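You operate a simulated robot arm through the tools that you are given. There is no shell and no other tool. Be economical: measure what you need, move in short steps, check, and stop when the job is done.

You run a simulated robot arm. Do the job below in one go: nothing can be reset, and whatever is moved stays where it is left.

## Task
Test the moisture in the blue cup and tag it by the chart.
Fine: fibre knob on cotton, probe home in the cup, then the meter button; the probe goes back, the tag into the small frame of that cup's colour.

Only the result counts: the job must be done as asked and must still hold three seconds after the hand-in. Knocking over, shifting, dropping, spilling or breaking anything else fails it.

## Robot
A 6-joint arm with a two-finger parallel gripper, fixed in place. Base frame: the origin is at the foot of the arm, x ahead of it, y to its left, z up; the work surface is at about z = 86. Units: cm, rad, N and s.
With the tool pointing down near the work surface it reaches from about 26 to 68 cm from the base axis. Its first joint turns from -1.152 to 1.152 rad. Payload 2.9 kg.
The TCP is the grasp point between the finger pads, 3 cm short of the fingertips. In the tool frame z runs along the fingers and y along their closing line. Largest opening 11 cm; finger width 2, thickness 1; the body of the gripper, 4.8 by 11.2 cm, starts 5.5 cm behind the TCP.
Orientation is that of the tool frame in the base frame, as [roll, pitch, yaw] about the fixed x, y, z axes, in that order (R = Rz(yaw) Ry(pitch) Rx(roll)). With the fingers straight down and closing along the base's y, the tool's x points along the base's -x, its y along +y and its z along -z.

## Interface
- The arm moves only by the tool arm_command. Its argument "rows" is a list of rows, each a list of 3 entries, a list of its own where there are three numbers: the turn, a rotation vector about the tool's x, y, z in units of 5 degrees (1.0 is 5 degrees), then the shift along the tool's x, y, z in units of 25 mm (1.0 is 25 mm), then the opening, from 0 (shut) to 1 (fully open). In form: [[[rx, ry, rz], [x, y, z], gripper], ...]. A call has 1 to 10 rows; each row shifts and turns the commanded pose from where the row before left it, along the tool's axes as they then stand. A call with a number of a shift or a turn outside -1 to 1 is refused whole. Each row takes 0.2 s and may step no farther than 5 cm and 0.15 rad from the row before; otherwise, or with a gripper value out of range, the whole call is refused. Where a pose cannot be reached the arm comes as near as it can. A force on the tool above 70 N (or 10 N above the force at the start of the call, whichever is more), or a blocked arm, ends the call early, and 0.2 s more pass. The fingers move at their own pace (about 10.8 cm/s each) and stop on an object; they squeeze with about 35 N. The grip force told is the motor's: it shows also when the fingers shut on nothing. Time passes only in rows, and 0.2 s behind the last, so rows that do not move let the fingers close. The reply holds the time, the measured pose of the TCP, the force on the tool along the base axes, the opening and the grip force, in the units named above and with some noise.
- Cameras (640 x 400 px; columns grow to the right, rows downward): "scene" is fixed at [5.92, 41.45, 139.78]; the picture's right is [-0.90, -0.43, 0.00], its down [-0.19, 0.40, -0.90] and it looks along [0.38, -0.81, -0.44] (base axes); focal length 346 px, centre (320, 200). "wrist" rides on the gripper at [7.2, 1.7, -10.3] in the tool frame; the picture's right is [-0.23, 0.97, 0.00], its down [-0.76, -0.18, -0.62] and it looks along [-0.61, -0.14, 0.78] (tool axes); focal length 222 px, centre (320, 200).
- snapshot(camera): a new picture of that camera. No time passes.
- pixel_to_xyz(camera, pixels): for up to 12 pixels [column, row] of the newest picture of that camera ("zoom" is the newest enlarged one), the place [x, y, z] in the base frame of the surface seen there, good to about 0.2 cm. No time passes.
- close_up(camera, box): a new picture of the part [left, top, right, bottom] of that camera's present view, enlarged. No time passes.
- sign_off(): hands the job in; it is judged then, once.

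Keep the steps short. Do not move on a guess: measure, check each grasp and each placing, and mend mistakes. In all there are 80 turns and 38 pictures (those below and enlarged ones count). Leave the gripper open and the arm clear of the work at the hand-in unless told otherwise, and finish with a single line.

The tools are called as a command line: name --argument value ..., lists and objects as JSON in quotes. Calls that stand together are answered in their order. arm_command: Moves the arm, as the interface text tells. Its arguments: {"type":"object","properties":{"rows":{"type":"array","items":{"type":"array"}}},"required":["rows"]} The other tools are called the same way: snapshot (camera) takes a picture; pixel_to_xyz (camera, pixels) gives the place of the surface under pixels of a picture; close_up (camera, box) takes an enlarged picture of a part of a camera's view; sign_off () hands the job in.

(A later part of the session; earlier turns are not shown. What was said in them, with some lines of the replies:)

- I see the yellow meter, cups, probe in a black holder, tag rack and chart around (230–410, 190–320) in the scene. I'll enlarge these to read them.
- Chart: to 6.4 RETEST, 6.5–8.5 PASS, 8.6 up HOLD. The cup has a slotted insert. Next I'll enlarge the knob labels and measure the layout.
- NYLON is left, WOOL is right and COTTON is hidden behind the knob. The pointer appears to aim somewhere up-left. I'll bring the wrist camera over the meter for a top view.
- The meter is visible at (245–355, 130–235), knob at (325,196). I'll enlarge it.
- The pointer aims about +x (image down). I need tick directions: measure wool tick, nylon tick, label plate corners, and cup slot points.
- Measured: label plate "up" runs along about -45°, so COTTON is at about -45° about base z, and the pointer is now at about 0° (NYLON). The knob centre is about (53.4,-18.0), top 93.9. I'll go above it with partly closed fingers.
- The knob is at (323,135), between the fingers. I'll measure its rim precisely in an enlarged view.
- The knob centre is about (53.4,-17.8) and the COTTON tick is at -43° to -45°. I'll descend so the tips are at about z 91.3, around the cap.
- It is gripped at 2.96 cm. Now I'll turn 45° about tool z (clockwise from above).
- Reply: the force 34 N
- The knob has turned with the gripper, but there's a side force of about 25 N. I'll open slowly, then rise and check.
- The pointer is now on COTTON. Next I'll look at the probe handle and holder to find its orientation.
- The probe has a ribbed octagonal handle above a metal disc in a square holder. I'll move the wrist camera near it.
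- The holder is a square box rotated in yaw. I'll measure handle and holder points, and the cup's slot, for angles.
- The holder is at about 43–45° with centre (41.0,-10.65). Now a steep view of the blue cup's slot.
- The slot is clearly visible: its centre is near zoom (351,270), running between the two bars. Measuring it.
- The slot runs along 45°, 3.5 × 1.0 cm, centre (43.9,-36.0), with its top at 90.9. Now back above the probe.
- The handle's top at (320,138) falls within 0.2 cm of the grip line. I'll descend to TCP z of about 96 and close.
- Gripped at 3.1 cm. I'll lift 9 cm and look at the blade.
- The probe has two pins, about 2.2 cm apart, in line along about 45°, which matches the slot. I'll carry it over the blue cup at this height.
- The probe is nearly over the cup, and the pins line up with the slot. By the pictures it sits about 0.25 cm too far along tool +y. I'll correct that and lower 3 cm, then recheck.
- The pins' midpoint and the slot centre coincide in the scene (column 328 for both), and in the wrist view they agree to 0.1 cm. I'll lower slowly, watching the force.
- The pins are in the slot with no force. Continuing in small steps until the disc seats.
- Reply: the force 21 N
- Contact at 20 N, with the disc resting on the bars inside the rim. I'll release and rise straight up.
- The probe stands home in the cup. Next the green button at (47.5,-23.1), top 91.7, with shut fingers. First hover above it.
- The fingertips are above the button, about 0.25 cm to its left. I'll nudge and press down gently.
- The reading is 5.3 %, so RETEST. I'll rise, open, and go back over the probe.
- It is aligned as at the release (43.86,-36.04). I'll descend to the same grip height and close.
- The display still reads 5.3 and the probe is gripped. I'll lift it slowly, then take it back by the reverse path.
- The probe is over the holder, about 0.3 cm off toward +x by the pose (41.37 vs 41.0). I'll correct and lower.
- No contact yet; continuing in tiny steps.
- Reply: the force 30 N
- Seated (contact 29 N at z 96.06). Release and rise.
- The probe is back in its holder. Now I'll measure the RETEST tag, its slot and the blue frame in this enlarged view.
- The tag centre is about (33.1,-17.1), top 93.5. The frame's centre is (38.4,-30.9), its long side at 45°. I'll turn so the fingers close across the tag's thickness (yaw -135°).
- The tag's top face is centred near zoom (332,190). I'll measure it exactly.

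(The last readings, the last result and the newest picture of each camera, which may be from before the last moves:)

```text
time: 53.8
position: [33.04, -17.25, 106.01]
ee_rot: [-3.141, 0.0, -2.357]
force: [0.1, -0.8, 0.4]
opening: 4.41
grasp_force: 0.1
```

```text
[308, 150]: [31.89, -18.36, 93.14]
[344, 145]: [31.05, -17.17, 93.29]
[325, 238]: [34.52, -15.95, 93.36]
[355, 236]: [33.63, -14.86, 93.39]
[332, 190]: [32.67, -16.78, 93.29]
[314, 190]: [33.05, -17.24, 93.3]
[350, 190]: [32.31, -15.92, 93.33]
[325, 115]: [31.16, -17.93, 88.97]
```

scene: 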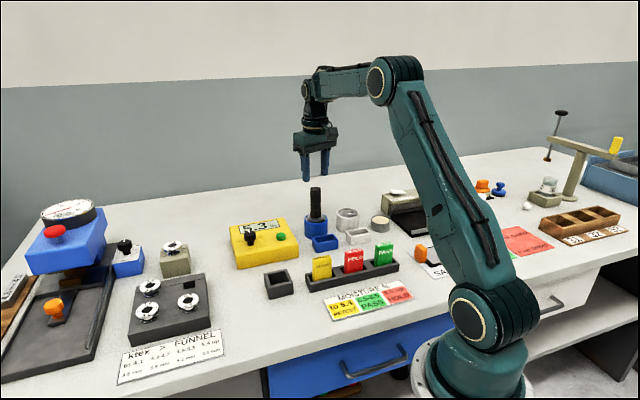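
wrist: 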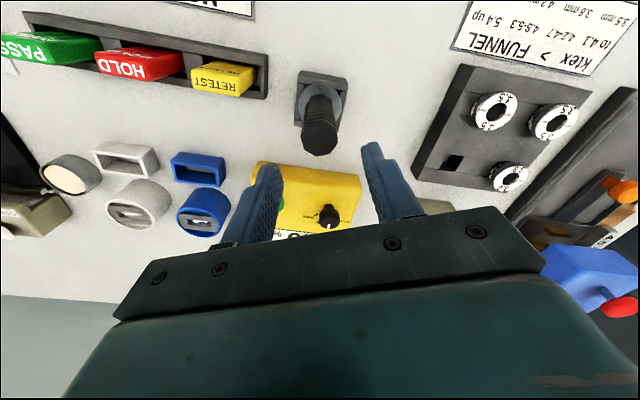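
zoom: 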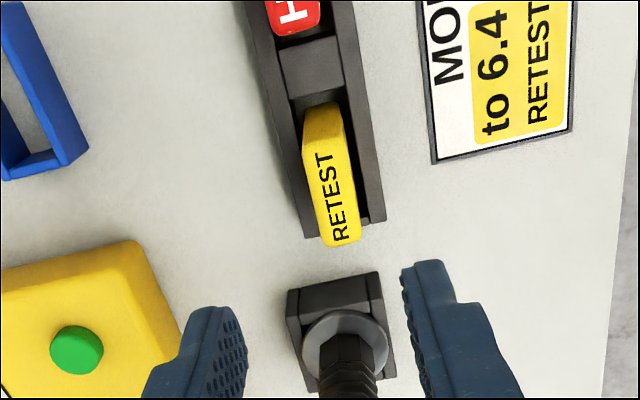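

The tag centre is (32.77,-16.6), thickness about 1.5 cm. I'll shift and descend to TCP z 92.6, then close.

arm_command --rows '[[[0, 0, 0], [-0.08, 0.24, 0], 0.4], [[0, 0, 0], [0, 0, 0.893], 0.4], [[0, 0, 0], [0, 0, 0.893], 0.4], [[0, 0, 0], [0, 0, 0.893], 0.4], [[0, 0, 0], [0, 0, 0.893], 0.4], [[0, 0, 0], [0, 0, 0.893], 0.4], [[0, 0, 0], [0, 0, 0.893], 0.4], [[0, 0, 0], [0, 0, 0], 0.05], [[0, 0, 0], [0, 0, 0], 0.05], [[0, 0, 0], [0, 0, 0], 0.05]]'

```text
time: 56.0
position: [32.91, -16.8, 92.77]
ee_rot: [3.141, 0.0, -2.357]
force: [0.0, -0.3, -0.5]
opening: 1.72
grasp_force: 34.2
```

Gripped at 1.72 cm. I'll lift straight up 8 cm, then carry it above the blue frame (38.4,-30.9).

arm_command --rows '[[[0, 0, 0], [0, 0, -0.4], 0.05], [[0, 0, 0], [0, 0, -0.7], 0.05], [[0, 0, 0], [0, 0, -0.7], 0.05], [[0, 0, 0], [0, 0, -0.7], 0.05], [[0, 0, 0], [0, 0, -0.7], 0.05]]'

```text
time: 57.2
position: [32.72, -16.64, 100.71]
ee_rot: [3.141, 0.0, -2.356]
force: [0.1, -1.0, -0.6]
opening: 1.72
grasp_force: 34.7
```

arm_command --rows '[[[0, 0, 0], [0.405, -0.938, 0], 0.05], [[0, 0, 0], [0.405, -0.938, 0], 0.05], [[0, 0, 0], [0.405, -0.938, 0], 0.05], [[0, 0, 0], [0.405, -0.938, 0], 0.05], [[0, 0, 0], [0.405, -0.938, 0], 0.05], [[0, 0, 0], [0.405, -0.938, 0], 0.05], [[0, 0, 0], [0, 0, 0], 0.05]]'

close_up --camera "wrist" --box '[240, 60, 400, 160]'

```text
time: 58.8
position: [38.56, -30.8, 100.74]
ee_rot: [3.141, 0.001, -2.357]
force: [0.0, 0.7, -0.9]
opening: 1.7
grasp_force: 35.2
```

```text
4.00 times, centred on (320, 110) of wrist
```

zoom: 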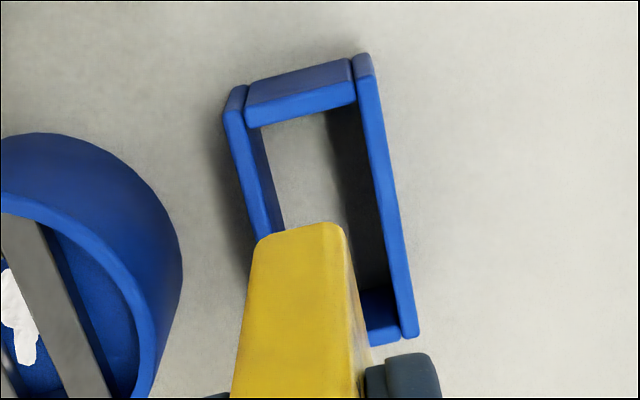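

The tag is above the frame. I'll measure the frame's inner edges here and compare with the tag.

pixel_to_xyz --camera "zoom" --pixels '[[236, 110], [256, 215], [300, 103], [366, 85], [388, 210], [408, 325], [385, 336], [262, 236], [330, 224], [340, 228], [225, 112], [375, 75]]'

```text
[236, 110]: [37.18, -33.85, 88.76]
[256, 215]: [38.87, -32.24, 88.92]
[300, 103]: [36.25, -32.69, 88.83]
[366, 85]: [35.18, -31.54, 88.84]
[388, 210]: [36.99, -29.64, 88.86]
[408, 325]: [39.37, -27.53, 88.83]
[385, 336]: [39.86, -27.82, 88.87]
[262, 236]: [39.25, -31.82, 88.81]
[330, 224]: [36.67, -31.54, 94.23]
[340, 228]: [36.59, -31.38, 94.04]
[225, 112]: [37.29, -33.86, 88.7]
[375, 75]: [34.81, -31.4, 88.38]
```

By the wrist measurements the frame's centre is only about 0.1 cm from the tag in both directions (clearance about 0.45). I'll correct and lower to just above the floor.

arm_command --rows '[[[0, 0, 0], [0.05, 0.05, 0], 0.05], [[0, 0, 0], [0, 0, 0.6], 0.05], [[0, 0, 0], [0, 0, 0.6], 0.05], [[0, 0, 0], [0, 0, 0.4], 0.05], [[0, 0, 0], [0, 0, 0.4], 0.05], [[0, 0, 0], [0, 0, 0.4], 0.05], [[0, 0, 0], [0, 0, 0.4], 0.05], [[0, 0, 0], [0, 0, 0.2], 0.05], [[0, 0, 0], [0, 0, 0], 0.05]]'

close_up --camera "scene" --box '[280, 190, 376, 250]'

```text
time: 60.8
position: [38.19, -30.82, 93.4]
ee_rot: [3.141, 0.001, -2.356]
force: [0.3, -0.7, 0.2]
opening: 1.7
grasp_force: 34.9
```

```text
6.67 times, centred on (328, 220) of scene
```

zoom: 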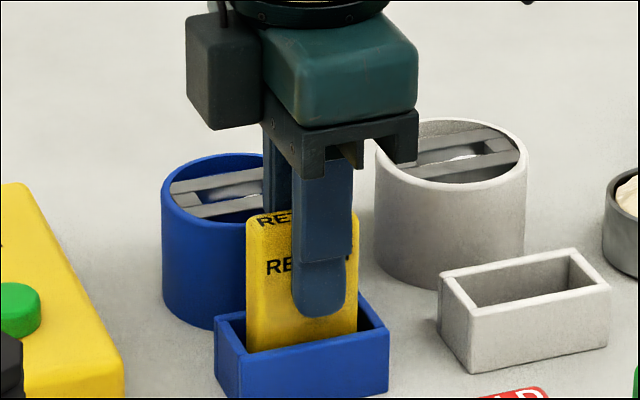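

The tag is inside the frame and free of its walls. Lowering in tiny steps to the floor.

arm_command --rows '[[[0, 0, 0], [0, 0, 0.08], 0.05], [[0, 0, 0], [0, 0, 0.08], 0.05], [[0, 0, 0], [0, 0, 0.06], 0.05], [[0, 0, 0], [0, 0, 0], 0.05]]'

```text
time: 61.8
position: [38.22, -30.81, 92.81]
ee_rot: [-3.139, 0.001, -2.356]
force: [-1.0, 2.1, 14.5]
opening: 1.72
grasp_force: 35.0
```

Contact at z 92.81, the same height as in the rack, so it's on the floor. Opening moderately and rising straight.

arm_command --rows '[[[0, 0, 0], [0, 0, -0.02], 0.05], [[0, 0, 0], [0, 0, 0], 0.3], [[0, 0, 0], [0, 0, 0], 0.3], [[0, 0, 0], [0, 0, -0.5], 0.3], [[0, 0, 0], [0, 0, -0.8], 0.3], [[0, 0, 0], [0, 0, -1], 0.3], [[0, 0, 0], [0, 0, -1], 0.5], [[0, 0, 0], [0, 0, -1], 0.8], [[0, 0, 0], [0, 0, -1], 1], [[0, 0, 0], [0, 0, -1], 1]]'

snapshot --camera "scene"

close_up --camera "scene" --box '[230, 190, 390, 300]'

```text
time: 64.0
position: [38.32, -30.74, 108.39]
ee_rot: [-3.141, 0.001, -2.356]
force: [-0.1, 0.3, -0.7]
opening: 11.0
grasp_force: 0.1
```

```text
1 pictures are left
```

scene: 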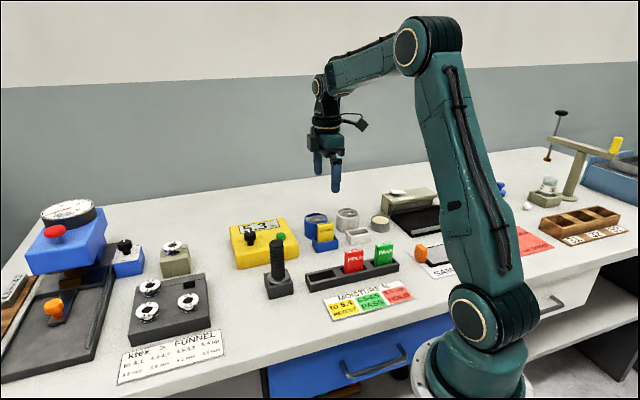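

```text
3.64 times, centred on (310, 245) of scene
```

zoom: 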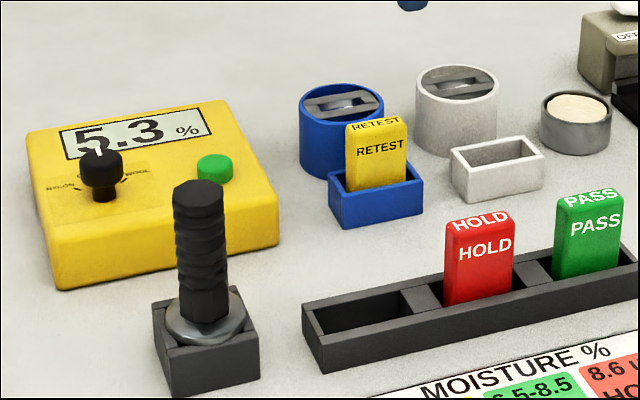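

The RETEST tag stands in the blue frame, the probe is in its holder, the meter reads 5.3 %, and the gripper is open and clear. Handing in.

sign_off

```text
The job is handed in.
```

The blue cup read 5.3 % on the cotton setting, so the RETEST tag is in the blue frame, and the probe is back in its holder.
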